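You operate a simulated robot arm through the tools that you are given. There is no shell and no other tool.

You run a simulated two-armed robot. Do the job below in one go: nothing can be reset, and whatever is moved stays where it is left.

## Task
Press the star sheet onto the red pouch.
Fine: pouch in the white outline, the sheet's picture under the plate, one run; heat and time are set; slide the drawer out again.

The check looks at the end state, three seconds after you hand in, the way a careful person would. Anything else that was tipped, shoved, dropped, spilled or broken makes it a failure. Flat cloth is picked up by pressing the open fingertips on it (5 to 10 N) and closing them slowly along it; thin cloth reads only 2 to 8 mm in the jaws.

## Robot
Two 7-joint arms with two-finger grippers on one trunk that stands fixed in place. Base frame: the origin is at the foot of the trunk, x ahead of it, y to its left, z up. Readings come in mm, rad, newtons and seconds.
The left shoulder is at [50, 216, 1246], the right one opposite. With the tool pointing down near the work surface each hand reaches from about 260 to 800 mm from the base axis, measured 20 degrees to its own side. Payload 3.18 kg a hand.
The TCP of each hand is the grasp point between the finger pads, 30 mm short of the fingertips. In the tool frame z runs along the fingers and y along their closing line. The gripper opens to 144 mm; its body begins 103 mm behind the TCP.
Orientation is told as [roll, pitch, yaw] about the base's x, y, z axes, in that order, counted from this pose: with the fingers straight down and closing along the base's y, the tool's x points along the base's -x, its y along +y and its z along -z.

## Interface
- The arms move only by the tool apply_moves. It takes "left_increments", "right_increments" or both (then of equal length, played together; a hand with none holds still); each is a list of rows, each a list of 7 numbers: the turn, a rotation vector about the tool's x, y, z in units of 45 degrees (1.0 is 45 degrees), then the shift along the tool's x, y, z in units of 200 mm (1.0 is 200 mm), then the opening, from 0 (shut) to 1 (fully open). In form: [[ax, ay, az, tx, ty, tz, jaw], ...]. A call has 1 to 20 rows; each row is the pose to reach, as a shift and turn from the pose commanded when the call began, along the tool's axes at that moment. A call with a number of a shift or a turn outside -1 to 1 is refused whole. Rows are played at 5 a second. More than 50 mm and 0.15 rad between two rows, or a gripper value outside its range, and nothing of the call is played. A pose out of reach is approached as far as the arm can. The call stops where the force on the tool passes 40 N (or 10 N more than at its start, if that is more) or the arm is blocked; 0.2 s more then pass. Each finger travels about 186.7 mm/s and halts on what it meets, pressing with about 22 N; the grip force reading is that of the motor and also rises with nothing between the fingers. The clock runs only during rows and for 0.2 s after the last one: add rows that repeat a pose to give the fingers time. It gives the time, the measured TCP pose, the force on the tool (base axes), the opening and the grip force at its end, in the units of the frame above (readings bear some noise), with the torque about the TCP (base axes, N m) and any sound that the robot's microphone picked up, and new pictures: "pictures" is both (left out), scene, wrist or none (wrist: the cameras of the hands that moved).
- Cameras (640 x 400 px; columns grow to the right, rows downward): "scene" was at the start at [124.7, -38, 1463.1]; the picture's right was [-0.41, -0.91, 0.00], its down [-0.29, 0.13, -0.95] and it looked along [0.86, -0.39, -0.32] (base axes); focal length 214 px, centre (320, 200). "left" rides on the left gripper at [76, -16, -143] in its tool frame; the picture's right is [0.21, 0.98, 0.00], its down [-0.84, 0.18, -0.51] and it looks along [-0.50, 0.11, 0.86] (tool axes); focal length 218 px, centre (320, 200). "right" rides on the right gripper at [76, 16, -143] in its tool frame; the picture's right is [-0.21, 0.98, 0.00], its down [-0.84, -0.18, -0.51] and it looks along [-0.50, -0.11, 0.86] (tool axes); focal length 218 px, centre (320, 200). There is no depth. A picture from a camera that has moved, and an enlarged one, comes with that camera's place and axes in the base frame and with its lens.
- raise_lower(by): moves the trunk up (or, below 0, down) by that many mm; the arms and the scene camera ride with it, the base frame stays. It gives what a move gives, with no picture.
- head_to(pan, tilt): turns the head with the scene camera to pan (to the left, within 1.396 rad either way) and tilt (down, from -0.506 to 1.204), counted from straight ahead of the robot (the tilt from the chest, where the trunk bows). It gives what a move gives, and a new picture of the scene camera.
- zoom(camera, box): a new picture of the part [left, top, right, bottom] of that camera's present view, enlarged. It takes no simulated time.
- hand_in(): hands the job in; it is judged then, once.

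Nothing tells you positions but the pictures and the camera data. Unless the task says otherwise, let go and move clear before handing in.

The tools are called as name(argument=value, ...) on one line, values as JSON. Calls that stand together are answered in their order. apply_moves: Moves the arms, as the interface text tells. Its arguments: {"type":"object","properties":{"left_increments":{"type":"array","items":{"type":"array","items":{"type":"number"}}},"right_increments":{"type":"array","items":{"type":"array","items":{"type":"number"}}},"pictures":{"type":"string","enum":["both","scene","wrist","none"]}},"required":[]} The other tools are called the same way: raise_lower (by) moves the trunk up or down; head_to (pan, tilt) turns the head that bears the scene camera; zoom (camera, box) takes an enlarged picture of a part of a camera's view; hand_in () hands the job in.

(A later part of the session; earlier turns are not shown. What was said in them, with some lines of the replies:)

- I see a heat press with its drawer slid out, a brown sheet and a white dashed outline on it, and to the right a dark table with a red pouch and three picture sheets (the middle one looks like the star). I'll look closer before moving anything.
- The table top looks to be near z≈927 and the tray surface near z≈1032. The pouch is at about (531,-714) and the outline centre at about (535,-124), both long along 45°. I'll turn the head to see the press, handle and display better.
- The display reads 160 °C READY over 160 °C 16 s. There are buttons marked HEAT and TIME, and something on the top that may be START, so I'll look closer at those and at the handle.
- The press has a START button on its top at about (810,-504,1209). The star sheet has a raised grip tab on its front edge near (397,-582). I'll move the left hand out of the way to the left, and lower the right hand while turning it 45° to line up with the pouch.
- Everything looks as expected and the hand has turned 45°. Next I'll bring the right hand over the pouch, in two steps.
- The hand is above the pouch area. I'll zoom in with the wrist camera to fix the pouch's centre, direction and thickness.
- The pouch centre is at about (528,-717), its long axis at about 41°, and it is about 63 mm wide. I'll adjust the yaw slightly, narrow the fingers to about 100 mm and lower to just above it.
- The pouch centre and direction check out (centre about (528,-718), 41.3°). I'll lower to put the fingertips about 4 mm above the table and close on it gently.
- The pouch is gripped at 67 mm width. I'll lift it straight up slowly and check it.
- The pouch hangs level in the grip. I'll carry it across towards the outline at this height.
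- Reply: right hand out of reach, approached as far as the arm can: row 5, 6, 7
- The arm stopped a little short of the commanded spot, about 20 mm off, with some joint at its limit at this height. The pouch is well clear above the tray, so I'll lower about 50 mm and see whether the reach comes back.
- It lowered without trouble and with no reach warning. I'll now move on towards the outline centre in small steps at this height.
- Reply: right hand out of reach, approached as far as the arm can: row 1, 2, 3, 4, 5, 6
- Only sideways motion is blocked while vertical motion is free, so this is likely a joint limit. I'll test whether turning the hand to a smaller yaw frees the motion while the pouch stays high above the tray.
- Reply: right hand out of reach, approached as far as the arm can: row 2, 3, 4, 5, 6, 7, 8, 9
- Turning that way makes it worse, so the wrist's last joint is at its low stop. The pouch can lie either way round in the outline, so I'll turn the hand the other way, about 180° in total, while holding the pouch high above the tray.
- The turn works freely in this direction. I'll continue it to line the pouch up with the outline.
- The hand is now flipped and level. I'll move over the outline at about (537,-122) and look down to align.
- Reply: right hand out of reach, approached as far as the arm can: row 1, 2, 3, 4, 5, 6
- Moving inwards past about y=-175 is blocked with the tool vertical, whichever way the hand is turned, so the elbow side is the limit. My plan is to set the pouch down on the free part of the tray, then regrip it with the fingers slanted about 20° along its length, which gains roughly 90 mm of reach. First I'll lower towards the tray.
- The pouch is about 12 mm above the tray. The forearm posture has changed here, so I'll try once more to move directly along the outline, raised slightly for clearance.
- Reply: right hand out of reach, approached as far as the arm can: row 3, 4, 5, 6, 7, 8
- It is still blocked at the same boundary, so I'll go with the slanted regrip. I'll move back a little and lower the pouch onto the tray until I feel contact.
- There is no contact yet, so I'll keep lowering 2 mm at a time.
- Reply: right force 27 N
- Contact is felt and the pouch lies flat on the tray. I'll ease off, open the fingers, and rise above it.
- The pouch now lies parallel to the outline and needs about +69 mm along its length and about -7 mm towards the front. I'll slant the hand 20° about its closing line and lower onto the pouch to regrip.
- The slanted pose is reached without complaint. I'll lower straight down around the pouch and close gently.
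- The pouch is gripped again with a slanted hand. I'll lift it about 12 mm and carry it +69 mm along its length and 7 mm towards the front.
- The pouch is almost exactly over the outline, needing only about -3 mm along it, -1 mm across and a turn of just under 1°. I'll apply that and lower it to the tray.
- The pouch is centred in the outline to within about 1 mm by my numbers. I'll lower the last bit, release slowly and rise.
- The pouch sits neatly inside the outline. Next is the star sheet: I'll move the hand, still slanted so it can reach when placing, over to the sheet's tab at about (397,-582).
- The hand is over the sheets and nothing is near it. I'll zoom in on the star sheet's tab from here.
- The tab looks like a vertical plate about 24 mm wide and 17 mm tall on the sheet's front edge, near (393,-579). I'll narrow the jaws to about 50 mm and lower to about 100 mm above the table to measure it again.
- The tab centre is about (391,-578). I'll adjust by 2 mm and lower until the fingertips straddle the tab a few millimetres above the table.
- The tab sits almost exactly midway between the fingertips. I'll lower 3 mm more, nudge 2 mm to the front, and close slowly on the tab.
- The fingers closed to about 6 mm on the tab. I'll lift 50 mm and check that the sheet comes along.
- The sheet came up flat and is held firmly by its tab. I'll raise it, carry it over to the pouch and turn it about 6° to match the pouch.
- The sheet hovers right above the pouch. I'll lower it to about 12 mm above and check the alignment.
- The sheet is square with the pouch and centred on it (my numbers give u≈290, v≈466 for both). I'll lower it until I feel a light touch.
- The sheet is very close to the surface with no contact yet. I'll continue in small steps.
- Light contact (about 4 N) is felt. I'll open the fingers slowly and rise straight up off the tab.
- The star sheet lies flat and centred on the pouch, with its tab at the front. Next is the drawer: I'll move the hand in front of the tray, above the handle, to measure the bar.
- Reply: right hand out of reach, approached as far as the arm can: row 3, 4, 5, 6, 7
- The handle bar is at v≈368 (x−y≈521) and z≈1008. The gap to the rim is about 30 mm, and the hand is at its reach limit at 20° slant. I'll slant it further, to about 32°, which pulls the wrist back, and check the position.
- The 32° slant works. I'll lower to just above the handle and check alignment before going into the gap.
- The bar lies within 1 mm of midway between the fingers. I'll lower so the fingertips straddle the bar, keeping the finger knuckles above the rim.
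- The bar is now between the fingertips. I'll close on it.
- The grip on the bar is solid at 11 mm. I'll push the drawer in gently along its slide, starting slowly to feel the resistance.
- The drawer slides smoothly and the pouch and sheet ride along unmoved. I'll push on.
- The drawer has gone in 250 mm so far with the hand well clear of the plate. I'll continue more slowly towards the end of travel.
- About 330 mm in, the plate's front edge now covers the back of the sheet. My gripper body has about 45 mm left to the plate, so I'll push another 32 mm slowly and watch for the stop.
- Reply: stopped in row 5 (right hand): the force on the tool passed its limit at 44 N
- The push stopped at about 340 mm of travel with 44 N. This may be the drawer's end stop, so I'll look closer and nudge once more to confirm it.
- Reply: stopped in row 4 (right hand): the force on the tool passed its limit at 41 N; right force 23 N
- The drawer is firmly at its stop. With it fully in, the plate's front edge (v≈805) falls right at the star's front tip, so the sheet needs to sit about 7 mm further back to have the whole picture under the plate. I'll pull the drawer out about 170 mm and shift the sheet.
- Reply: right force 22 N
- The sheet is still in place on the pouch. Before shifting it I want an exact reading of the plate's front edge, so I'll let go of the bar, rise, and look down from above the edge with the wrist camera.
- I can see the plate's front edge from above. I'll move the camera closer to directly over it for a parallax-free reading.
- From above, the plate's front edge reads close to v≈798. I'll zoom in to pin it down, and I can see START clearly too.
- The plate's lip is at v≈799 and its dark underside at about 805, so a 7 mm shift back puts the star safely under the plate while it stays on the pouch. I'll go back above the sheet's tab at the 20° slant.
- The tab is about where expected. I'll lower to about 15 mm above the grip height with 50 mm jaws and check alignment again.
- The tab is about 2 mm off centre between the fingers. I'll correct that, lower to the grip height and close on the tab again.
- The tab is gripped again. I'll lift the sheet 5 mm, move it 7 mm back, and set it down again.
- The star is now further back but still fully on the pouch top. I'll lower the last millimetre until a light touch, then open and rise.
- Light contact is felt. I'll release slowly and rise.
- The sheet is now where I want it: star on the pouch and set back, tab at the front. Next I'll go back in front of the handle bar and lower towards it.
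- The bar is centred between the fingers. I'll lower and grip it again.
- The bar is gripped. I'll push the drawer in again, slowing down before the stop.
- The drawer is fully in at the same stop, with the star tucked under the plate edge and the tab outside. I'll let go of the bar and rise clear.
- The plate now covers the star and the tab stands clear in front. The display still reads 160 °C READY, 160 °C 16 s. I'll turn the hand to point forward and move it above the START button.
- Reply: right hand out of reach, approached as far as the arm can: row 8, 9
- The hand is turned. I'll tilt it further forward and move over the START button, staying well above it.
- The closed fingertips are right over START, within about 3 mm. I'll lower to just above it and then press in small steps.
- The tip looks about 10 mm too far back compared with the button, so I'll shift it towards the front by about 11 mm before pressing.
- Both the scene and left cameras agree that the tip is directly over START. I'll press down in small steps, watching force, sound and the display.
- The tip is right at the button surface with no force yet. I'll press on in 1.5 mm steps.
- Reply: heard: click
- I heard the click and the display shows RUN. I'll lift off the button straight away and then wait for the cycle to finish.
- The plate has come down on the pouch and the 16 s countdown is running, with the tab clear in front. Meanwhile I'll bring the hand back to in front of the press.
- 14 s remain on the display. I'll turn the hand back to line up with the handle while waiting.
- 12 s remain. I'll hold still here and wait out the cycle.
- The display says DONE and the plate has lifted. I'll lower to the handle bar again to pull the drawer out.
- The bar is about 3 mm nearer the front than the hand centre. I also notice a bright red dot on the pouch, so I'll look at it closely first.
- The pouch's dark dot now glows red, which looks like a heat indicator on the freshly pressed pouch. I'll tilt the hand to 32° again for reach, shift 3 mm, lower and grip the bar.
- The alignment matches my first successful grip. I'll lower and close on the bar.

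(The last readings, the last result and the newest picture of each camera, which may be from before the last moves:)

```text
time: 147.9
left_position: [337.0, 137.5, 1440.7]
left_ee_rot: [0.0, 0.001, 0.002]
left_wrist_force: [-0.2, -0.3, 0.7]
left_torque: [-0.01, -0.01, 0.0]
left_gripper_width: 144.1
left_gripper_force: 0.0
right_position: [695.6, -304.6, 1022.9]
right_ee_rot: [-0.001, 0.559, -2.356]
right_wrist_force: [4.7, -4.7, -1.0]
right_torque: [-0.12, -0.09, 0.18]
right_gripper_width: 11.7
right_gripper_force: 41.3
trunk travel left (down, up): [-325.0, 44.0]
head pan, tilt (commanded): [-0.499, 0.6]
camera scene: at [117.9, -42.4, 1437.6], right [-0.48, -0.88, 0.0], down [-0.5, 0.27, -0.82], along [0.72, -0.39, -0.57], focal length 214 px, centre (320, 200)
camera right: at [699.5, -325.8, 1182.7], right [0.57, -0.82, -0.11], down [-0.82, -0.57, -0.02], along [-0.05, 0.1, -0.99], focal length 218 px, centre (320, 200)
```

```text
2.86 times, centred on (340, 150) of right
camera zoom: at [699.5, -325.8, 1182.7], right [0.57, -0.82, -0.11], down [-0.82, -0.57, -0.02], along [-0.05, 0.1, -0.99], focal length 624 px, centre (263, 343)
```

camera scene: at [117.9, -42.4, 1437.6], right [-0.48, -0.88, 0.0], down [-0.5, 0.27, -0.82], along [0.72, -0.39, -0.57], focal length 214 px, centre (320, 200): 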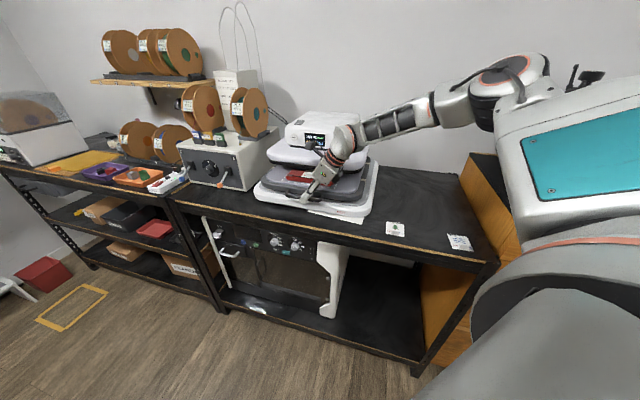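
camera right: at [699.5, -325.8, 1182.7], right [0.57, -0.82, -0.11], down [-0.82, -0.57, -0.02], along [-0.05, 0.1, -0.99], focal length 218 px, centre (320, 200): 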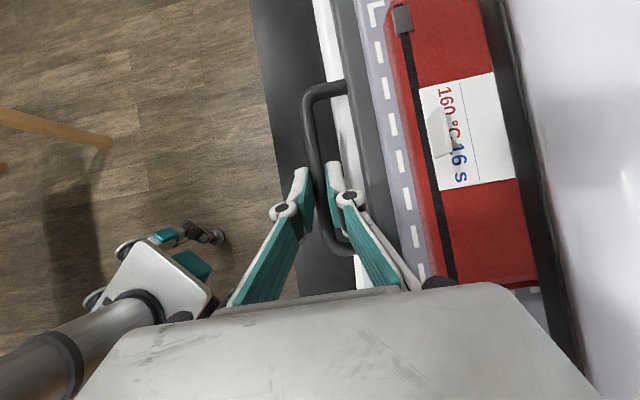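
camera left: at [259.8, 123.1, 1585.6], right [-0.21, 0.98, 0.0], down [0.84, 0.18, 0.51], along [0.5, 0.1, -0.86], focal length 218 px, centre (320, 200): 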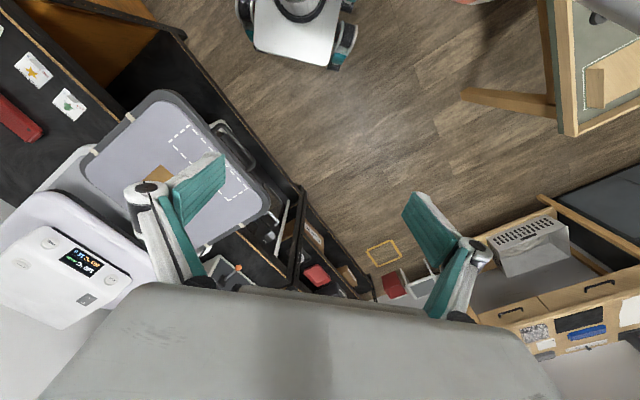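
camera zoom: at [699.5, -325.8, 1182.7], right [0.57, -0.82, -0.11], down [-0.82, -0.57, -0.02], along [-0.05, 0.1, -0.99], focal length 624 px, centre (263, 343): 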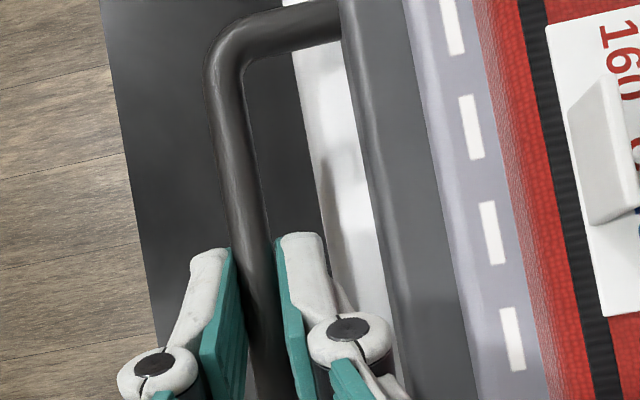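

The bar is gripped. I'll pull the drawer out smoothly in two long pulls.

apply_moves(right_increments=[[0, 0, 0, 0, -0.015, 0, 0], [0, 0, 0, 0, -0.05, 0, 0], [0, 0, 0, 0, -0.1, 0, 0], [0, 0, 0, 0, -0.16, 0, 0], [0, 0, 0, 0, -0.22, 0, 0], [0, 0, 0, 0, -0.28, 0, 0], [0, 0, 0, 0, -0.34, 0, 0], [0, 0, 0, 0, -0.4, 0, 0], [0, 0, 0, 0, -0.46, 0, 0], [0, 0, 0, 0, -0.52, 0, 0], [0, 0, 0, 0, -0.58, 0, 0], [0, 0, 0, 0, -0.64, 0, 0], [0, 0, 0, 0, -0.7, 0, 0], [0, 0, 0, 0, -0.76, 0, 0], [0, 0, 0, 0, -0.82, 0, 0], [0, 0, 0, 0, -0.87, 0, 0], [0, 0, 0, 0, -0.905, 0, 0], [0, 0, 0, 0, -0.93, 0, 0], [0, 0, 0, 0, -0.945, 0, 0], [0, 0, 0, 0, -0.95, 0, 0]])

zoom(camera="right", box=[300, 0, 600, 280])

```text
time: 152.1
left_position: [337.0, 136.9, 1441.5]
left_ee_rot: [-0.001, 0.0, 0.003]
left_wrist_force: [0.5, 0.6, -0.7]
left_torque: [0.0, 0.01, -0.03]
left_gripper_width: 144.1
left_gripper_force: 0.0
right_position: [560.6, -169.7, 1022.2]
right_ee_rot: [-0.002, 0.561, -2.356]
right_wrist_force: [0.4, -1.8, -4.0]
right_torque: [-0.19, 0.11, 0.23]
right_gripper_width: 11.6
right_gripper_force: 41.9
trunk travel left (down, up): [-325.0, 44.0]
head pan, tilt (commanded): [-0.499, 0.6]
camera scene: at [117.7, -42.1, 1437.6], right [-0.48, -0.88, 0.0], down [-0.5, 0.27, -0.82], along [0.72, -0.39, -0.57], focal length 214 px, centre (320, 200)
camera right: at [563.7, -190.2, 1182.7], right [0.57, -0.82, -0.11], down [-0.82, -0.57, -0.02], along [-0.05, 0.1, -0.99], focal length 218 px, centre (320, 200)
```

scene: 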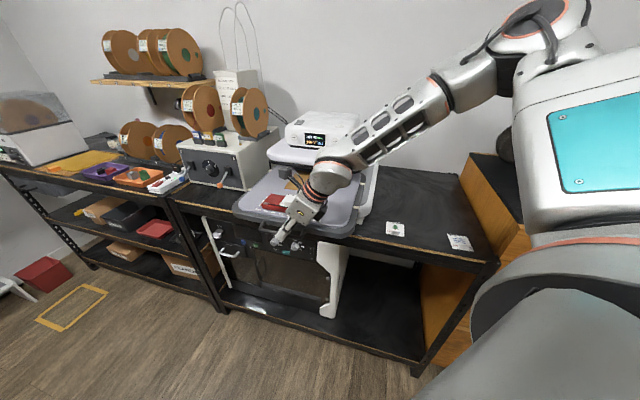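
right: 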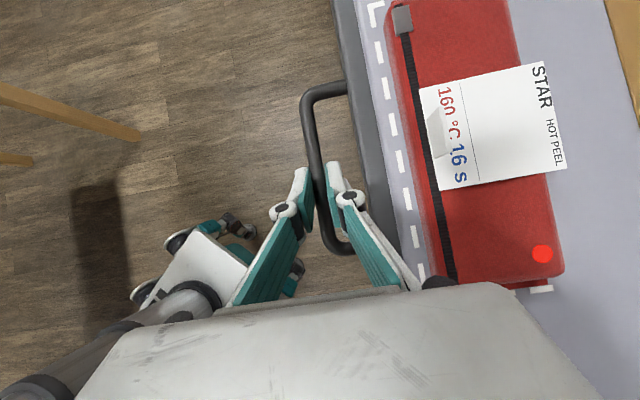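

```text
1.43 times, centred on (450, 140) of right
camera zoom: at [563.7, -190.2, 1182.7], right [0.57, -0.82, -0.11], down [-0.82, -0.57, -0.02], along [-0.05, 0.1, -0.99], focal length 312 px, centre (134, 286)
```

zoom: 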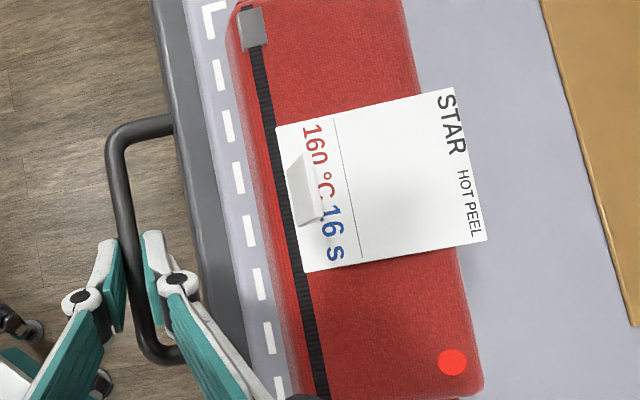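

The star has left the film, so the transfer worked. I'll pull the drawer the rest of the way out to where it started.

apply_moves(right_increments=[[0, 0, 0, 0, -0.015, 0, 0], [0, 0, 0, 0, -0.05, 0, 0], [0, 0, 0, 0, -0.1, 0, 0], [0, 0, 0, 0, -0.16, 0, 0], [0, 0, 0, 0, -0.22, 0, 0], [0, 0, 0, 0, -0.28, 0, 0], [0, 0, 0, 0, -0.34, 0, 0], [0, 0, 0, 0, -0.4, 0, 0], [0, 0, 0, 0, -0.46, 0, 0], [0, 0, 0, 0, -0.52, 0, 0], [0, 0, 0, 0, -0.58, 0, 0], [0, 0, 0, 0, -0.63, 0, 0], [0, 0, 0, 0, -0.67, 0, 0], [0, 0, 0, 0, -0.7, 0, 0], [0, 0, 0, 0, -0.72, 0, 0], [0, 0, 0, 0, -0.73, 0, 0], [0, 0, 0, 0, -0.735, 0, 0]])

zoom(camera="scene", box=[190, 110, 400, 300])

```text
time: 155.7
left_position: [335.8, 137.5, 1440.5]
left_ee_rot: [0.001, 0.001, 0.003]
left_wrist_force: [-0.3, 0.2, -0.4]
left_torque: [-0.02, -0.02, 0.02]
left_gripper_width: 143.9
left_gripper_force: 0.0
right_position: [457.1, -66.6, 1022.2]
right_ee_rot: [-0.002, 0.56, -2.356]
right_wrist_force: [-4.3, -5.4, -3.6]
right_torque: [-0.32, 0.3, 0.22]
right_gripper_width: 11.7
right_gripper_force: 41.7
trunk travel left (down, up): [-325.0, 44.0]
head pan, tilt (commanded): [-0.499, 0.6]
camera scene: at [117.2, -42.4, 1437.6], right [-0.48, -0.88, 0.0], down [-0.5, 0.27, -0.82], along [0.72, -0.39, -0.57], focal length 214 px, centre (320, 200)
camera right: at [460.5, -86.5, 1182.9], right [0.57, -0.82, -0.11], down [-0.82, -0.57, -0.02], along [-0.05, 0.1, -0.99], focal length 218 px, centre (320, 200)
```

scene: 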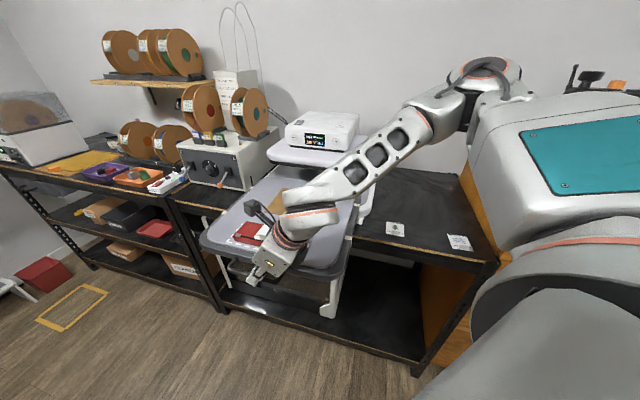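
right: 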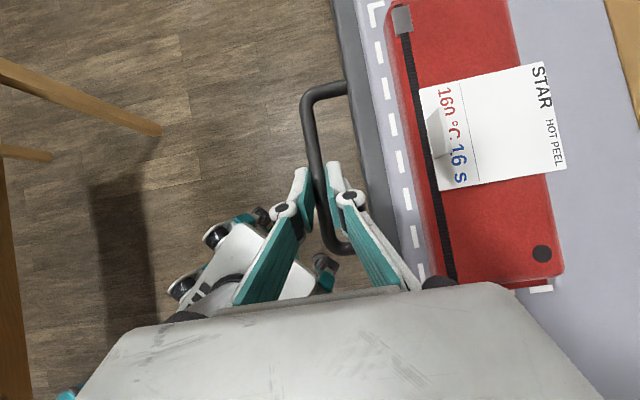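

```text
2.11 times, centred on (295, 205) of scene
camera zoom: at [117.2, -42.4, 1437.6], right [-0.48, -0.88, 0.0], down [-0.5, 0.27, -0.82], along [0.72, -0.39, -0.57], focal length 452 px, centre (373, 190)
```

zoom: 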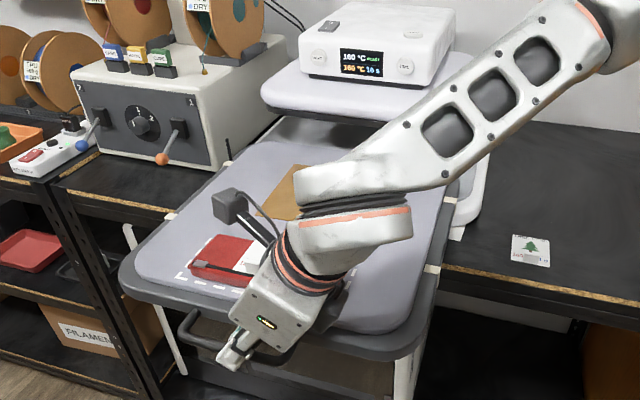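

The drawer is back out where it started, and the dot has gone dark again as the pouch cools. I'll let go of the bar and rise straight up.

apply_moves(right_increments=[[0, 0, 0, 0, 0, 0, 0.04], [0, 0, 0, 0, 0, 0, 0.08], [0, 0, 0, 0, 0, 0, 0.12], [0, 0, 0, 0, 0, 0, 0.155], [0, 0, 0, 0, 0, 0, 0.155], [0, 0, 0, 0.08, 0, -0.127, 0.155], [0, 0, 0, 0.16, 0, -0.254, 0.155], [0, 0, 0, 0.27, 0, -0.43, 0.155], [0, 0, 0, 0.35, 0, -0.557, 0.155], [0, 0, 0, 0.35, 0, -0.557, 0.155]])

zoom(camera="scene", box=[190, 160, 360, 300])

zoom(camera="right", box=[300, 40, 520, 280])

```text
time: 157.9
left_position: [336.7, 137.8, 1442.1]
left_ee_rot: [-0.001, -0.001, 0.002]
left_wrist_force: [-0.4, -0.6, -0.2]
left_torque: [-0.01, -0.01, 0.01]
left_gripper_width: 144.0
left_gripper_force: 0.2
right_position: [459.1, -65.0, 1155.2]
right_ee_rot: [-0.001, 0.561, -2.355]
right_wrist_force: [-0.1, 0.3, -0.1]
right_torque: [0.03, -0.02, 0.03]
right_gripper_width: 22.2
right_gripper_force: 0.1
trunk travel left (down, up): [-325.0, 44.0]
head pan, tilt (commanded): [-0.499, 0.6]
camera scene: at [117.3, -41.9, 1437.6], right [-0.48, -0.88, 0.0], down [-0.5, 0.27, -0.83], along [0.72, -0.39, -0.57], focal length 214 px, centre (320, 200)
camera right: at [461.3, -86.1, 1316.1], right [0.57, -0.82, -0.11], down [-0.82, -0.57, -0.02], along [-0.05, 0.1, -0.99], focal length 218 px, centre (320, 200)
```

scene: 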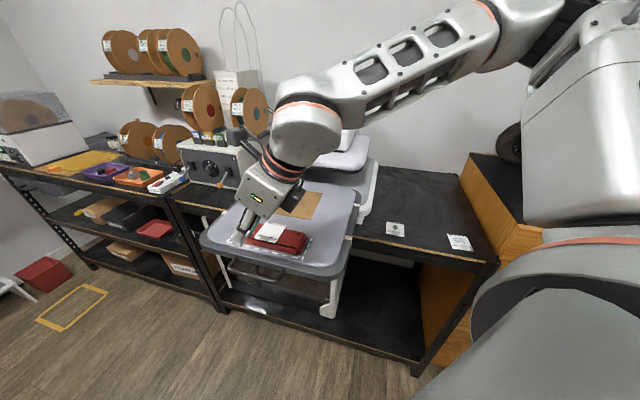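
right: 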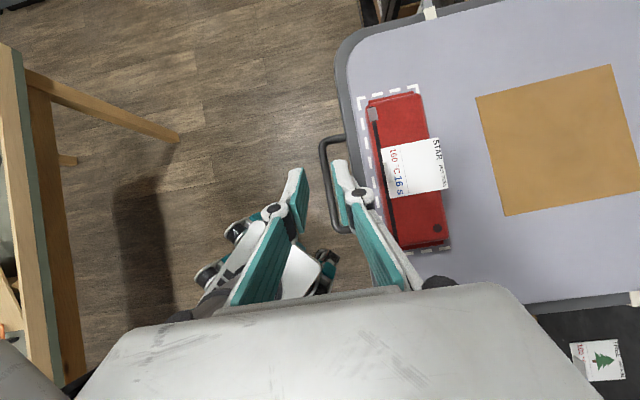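

```text
2.86 times, centred on (275, 230) of scene
camera zoom: at [117.3, -41.9, 1437.6], right [-0.48, -0.88, 0.0], down [-0.5, 0.27, -0.83], along [0.72, -0.39, -0.57], focal length 613 px, centre (449, 114)
```

zoom: 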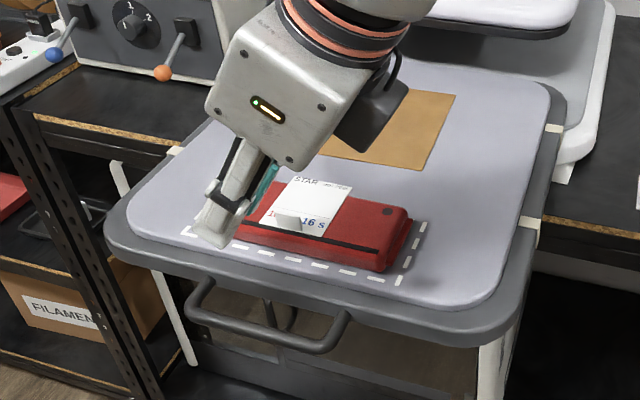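

```text
1.67 times, centred on (410, 160) of right
camera zoom: at [461.3, -86.1, 1316.1], right [0.57, -0.82, -0.11], down [-0.82, -0.57, -0.02], along [-0.05, 0.1, -0.99], focal length 364 px, centre (170, 267)
```

zoom: 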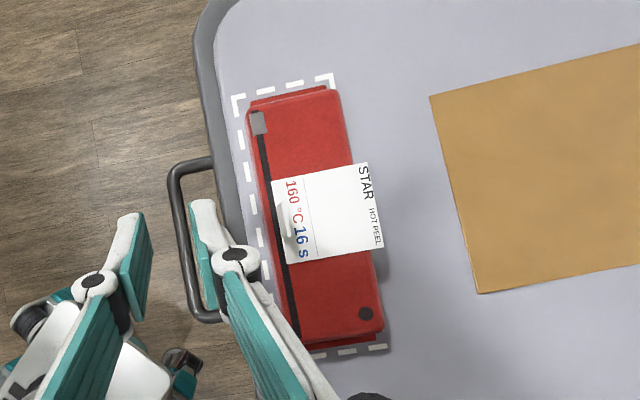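

The pouch sits in the outline with the sheet on it, and the drawer is out. I'll retract the right hand up and away to the right.

apply_moves(right_increments=[[0, 0, 0, 0.07, 0, -0.11, 0.155], [0, 0, 0, 0.14, 0, -0.22, 0.155], [0, 0, 0, 0.2, 0, -0.32, 0.155], [0, 0, 0, 0.266, 0, -0.423, 0.155], [0, 0, 0, 0.266, 0, -0.423, 0.155]], pictures="none")

apply_moves(right_increments=[[0, 0, 0, -0.12, 0.085, -0.07, 0.155], [0, 0, 0, -0.24, 0.17, -0.145, 0.155], [0, 0, 0, -0.36, 0.26, -0.22, 0.155], [0, 0, 0, -0.48, 0.35, -0.3, 0.155], [0, 0, 0, -0.6, 0.43, -0.375, 0.155], [0, 0, 0, -0.72, 0.52, -0.45, 0.155], [0, 0, 0, -0.83, 0.6, -0.52, 0.155], [0, 0, 0, -0.9275, 0.673, -0.583, 0.155], [0, 0, 0, -0.9275, 0.673, -0.583, 0.155]])

zoom(camera="scene", box=[190, 100, 400, 290])

zoom(camera="scene", box=[220, 190, 350, 275])

```text
time: 159.1
left_position: [336.6, 137.0, 1439.6]
left_ee_rot: [-0.002, -0.001, 0.0]
left_wrist_force: [0.1, 0.9, 0.1]
left_torque: [0.03, 0.02, 0.0]
left_gripper_width: 143.8
left_gripper_force: 0.0
right_position: [457.8, -64.1, 1253.9]
right_ee_rot: [-0.003, 0.559, -2.356]
right_wrist_force: [-0.6, -0.1, 1.2]
right_torque: [0.01, -0.01, 0.0]
right_gripper_width: 22.4
right_gripper_force: 0.1
trunk travel left (down, up): [-325.0, 44.0]
head pan, tilt (commanded): [-0.499, 0.6]
```

```text
time: 161.1
left_position: [336.8, 138.7, 1440.7]
left_ee_rot: [-0.001, 0.0, 0.002]
left_wrist_force: [0.0, -0.3, -0.1]
left_torque: [0.0, 0.0, -0.01]
left_gripper_width: 144.0
left_gripper_force: 0.2
right_position: [399.7, -317.3, 1254.3]
right_ee_rot: [0.0, 0.56, -2.356]
right_wrist_force: [0.2, 0.5, -0.2]
right_torque: [-0.01, 0.03, -0.01]
right_gripper_width: 22.1
right_gripper_force: 0.1
trunk travel left (down, up): [-325.0, 44.0]
head pan, tilt (commanded): [-0.499, 0.6]
camera scene: at [117.6, -41.0, 1437.7], right [-0.48, -0.88, 0.0], down [-0.5, 0.27, -0.83], along [0.72, -0.4, -0.56], focal length 214 px, centre (320, 200)
camera right: at [402.1, -337.1, 1414.8], right [0.57, -0.82, -0.11], down [-0.82, -0.57, -0.02], along [-0.05, 0.1, -0.99], focal length 218 px, centre (320, 200)
```

scene: 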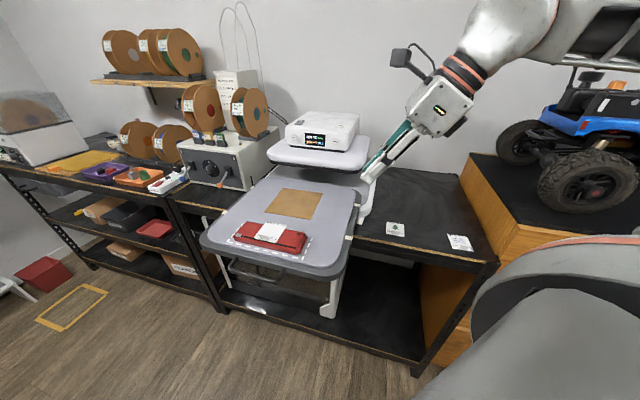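
right: 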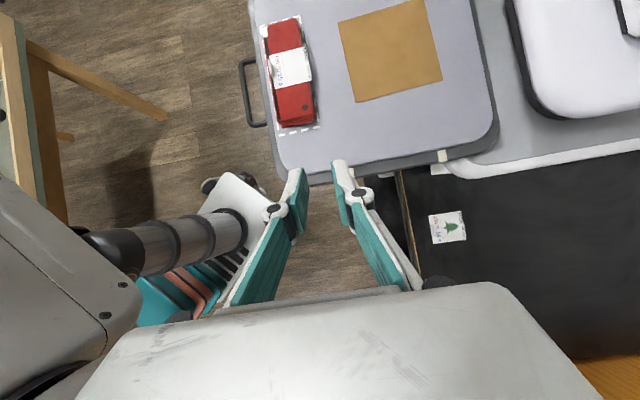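

```text
2.11 times, centred on (295, 195) of scene
camera zoom: at [117.6, -41.0, 1437.7], right [-0.48, -0.88, 0.0], down [-0.5, 0.27, -0.83], along [0.72, -0.4, -0.56], focal length 452 px, centre (373, 210)
```

zoom: 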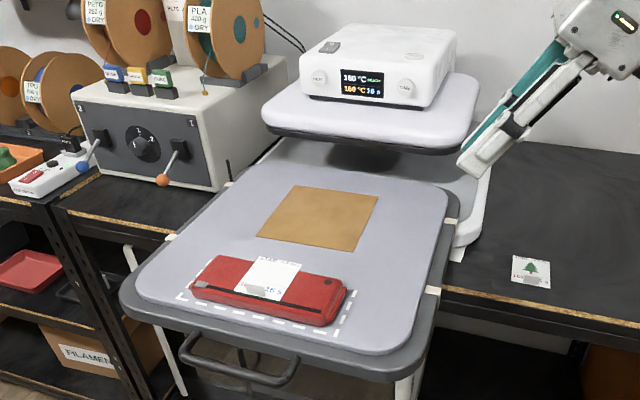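

```text
4.71 times, centred on (285, 232) of scene
camera zoom: at [117.6, -41.0, 1437.7], right [-0.48, -0.88, 0.0], down [-0.5, 0.27, -0.83], along [0.72, -0.4, -0.56], focal length 1009 px, centre (485, 47)
```

zoom: 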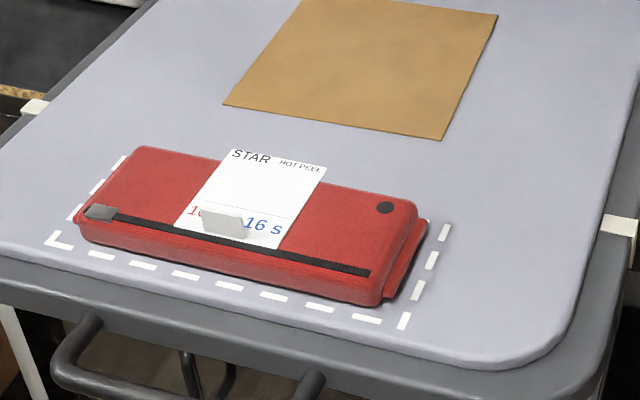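

The pouch lies in the outline with the star transferred, the drawer is out, the press shows READY again, and the other sheets and the brown sheet have not moved. Both hands are clear, so I'm handing in.

hand_in()

```text
The job is handed in.
```

The star has been pressed onto the red pouch in one run, and the job is handed in.

- **Pouch:** It lies inside the white outline, but turned 180° from how it lay on the table. The arm could not reach the outline the other way round, so the zipper now faces the front.
- **Sheet:** After a first check with the drawer in, I moved the sheet 7 mm further back so the whole star was under the plate. After the run the star had left the film.
- **Film:** It is still on the pouch. The sheet is marked "hot peel", but peeling wasn't part of the job, so I left it there. The pouch's heat dot has since gone dark, so it has probably cooled.
- **Press:** The drawer went in twice, but START was pressed only once, at the set 160 °C and 16 s. The drawer is back out where it started, and the display shows READY again.
- **Everything else:** The tree sheet, the wave sheet and the brown sheet look undisturbed. Both hands are clear.
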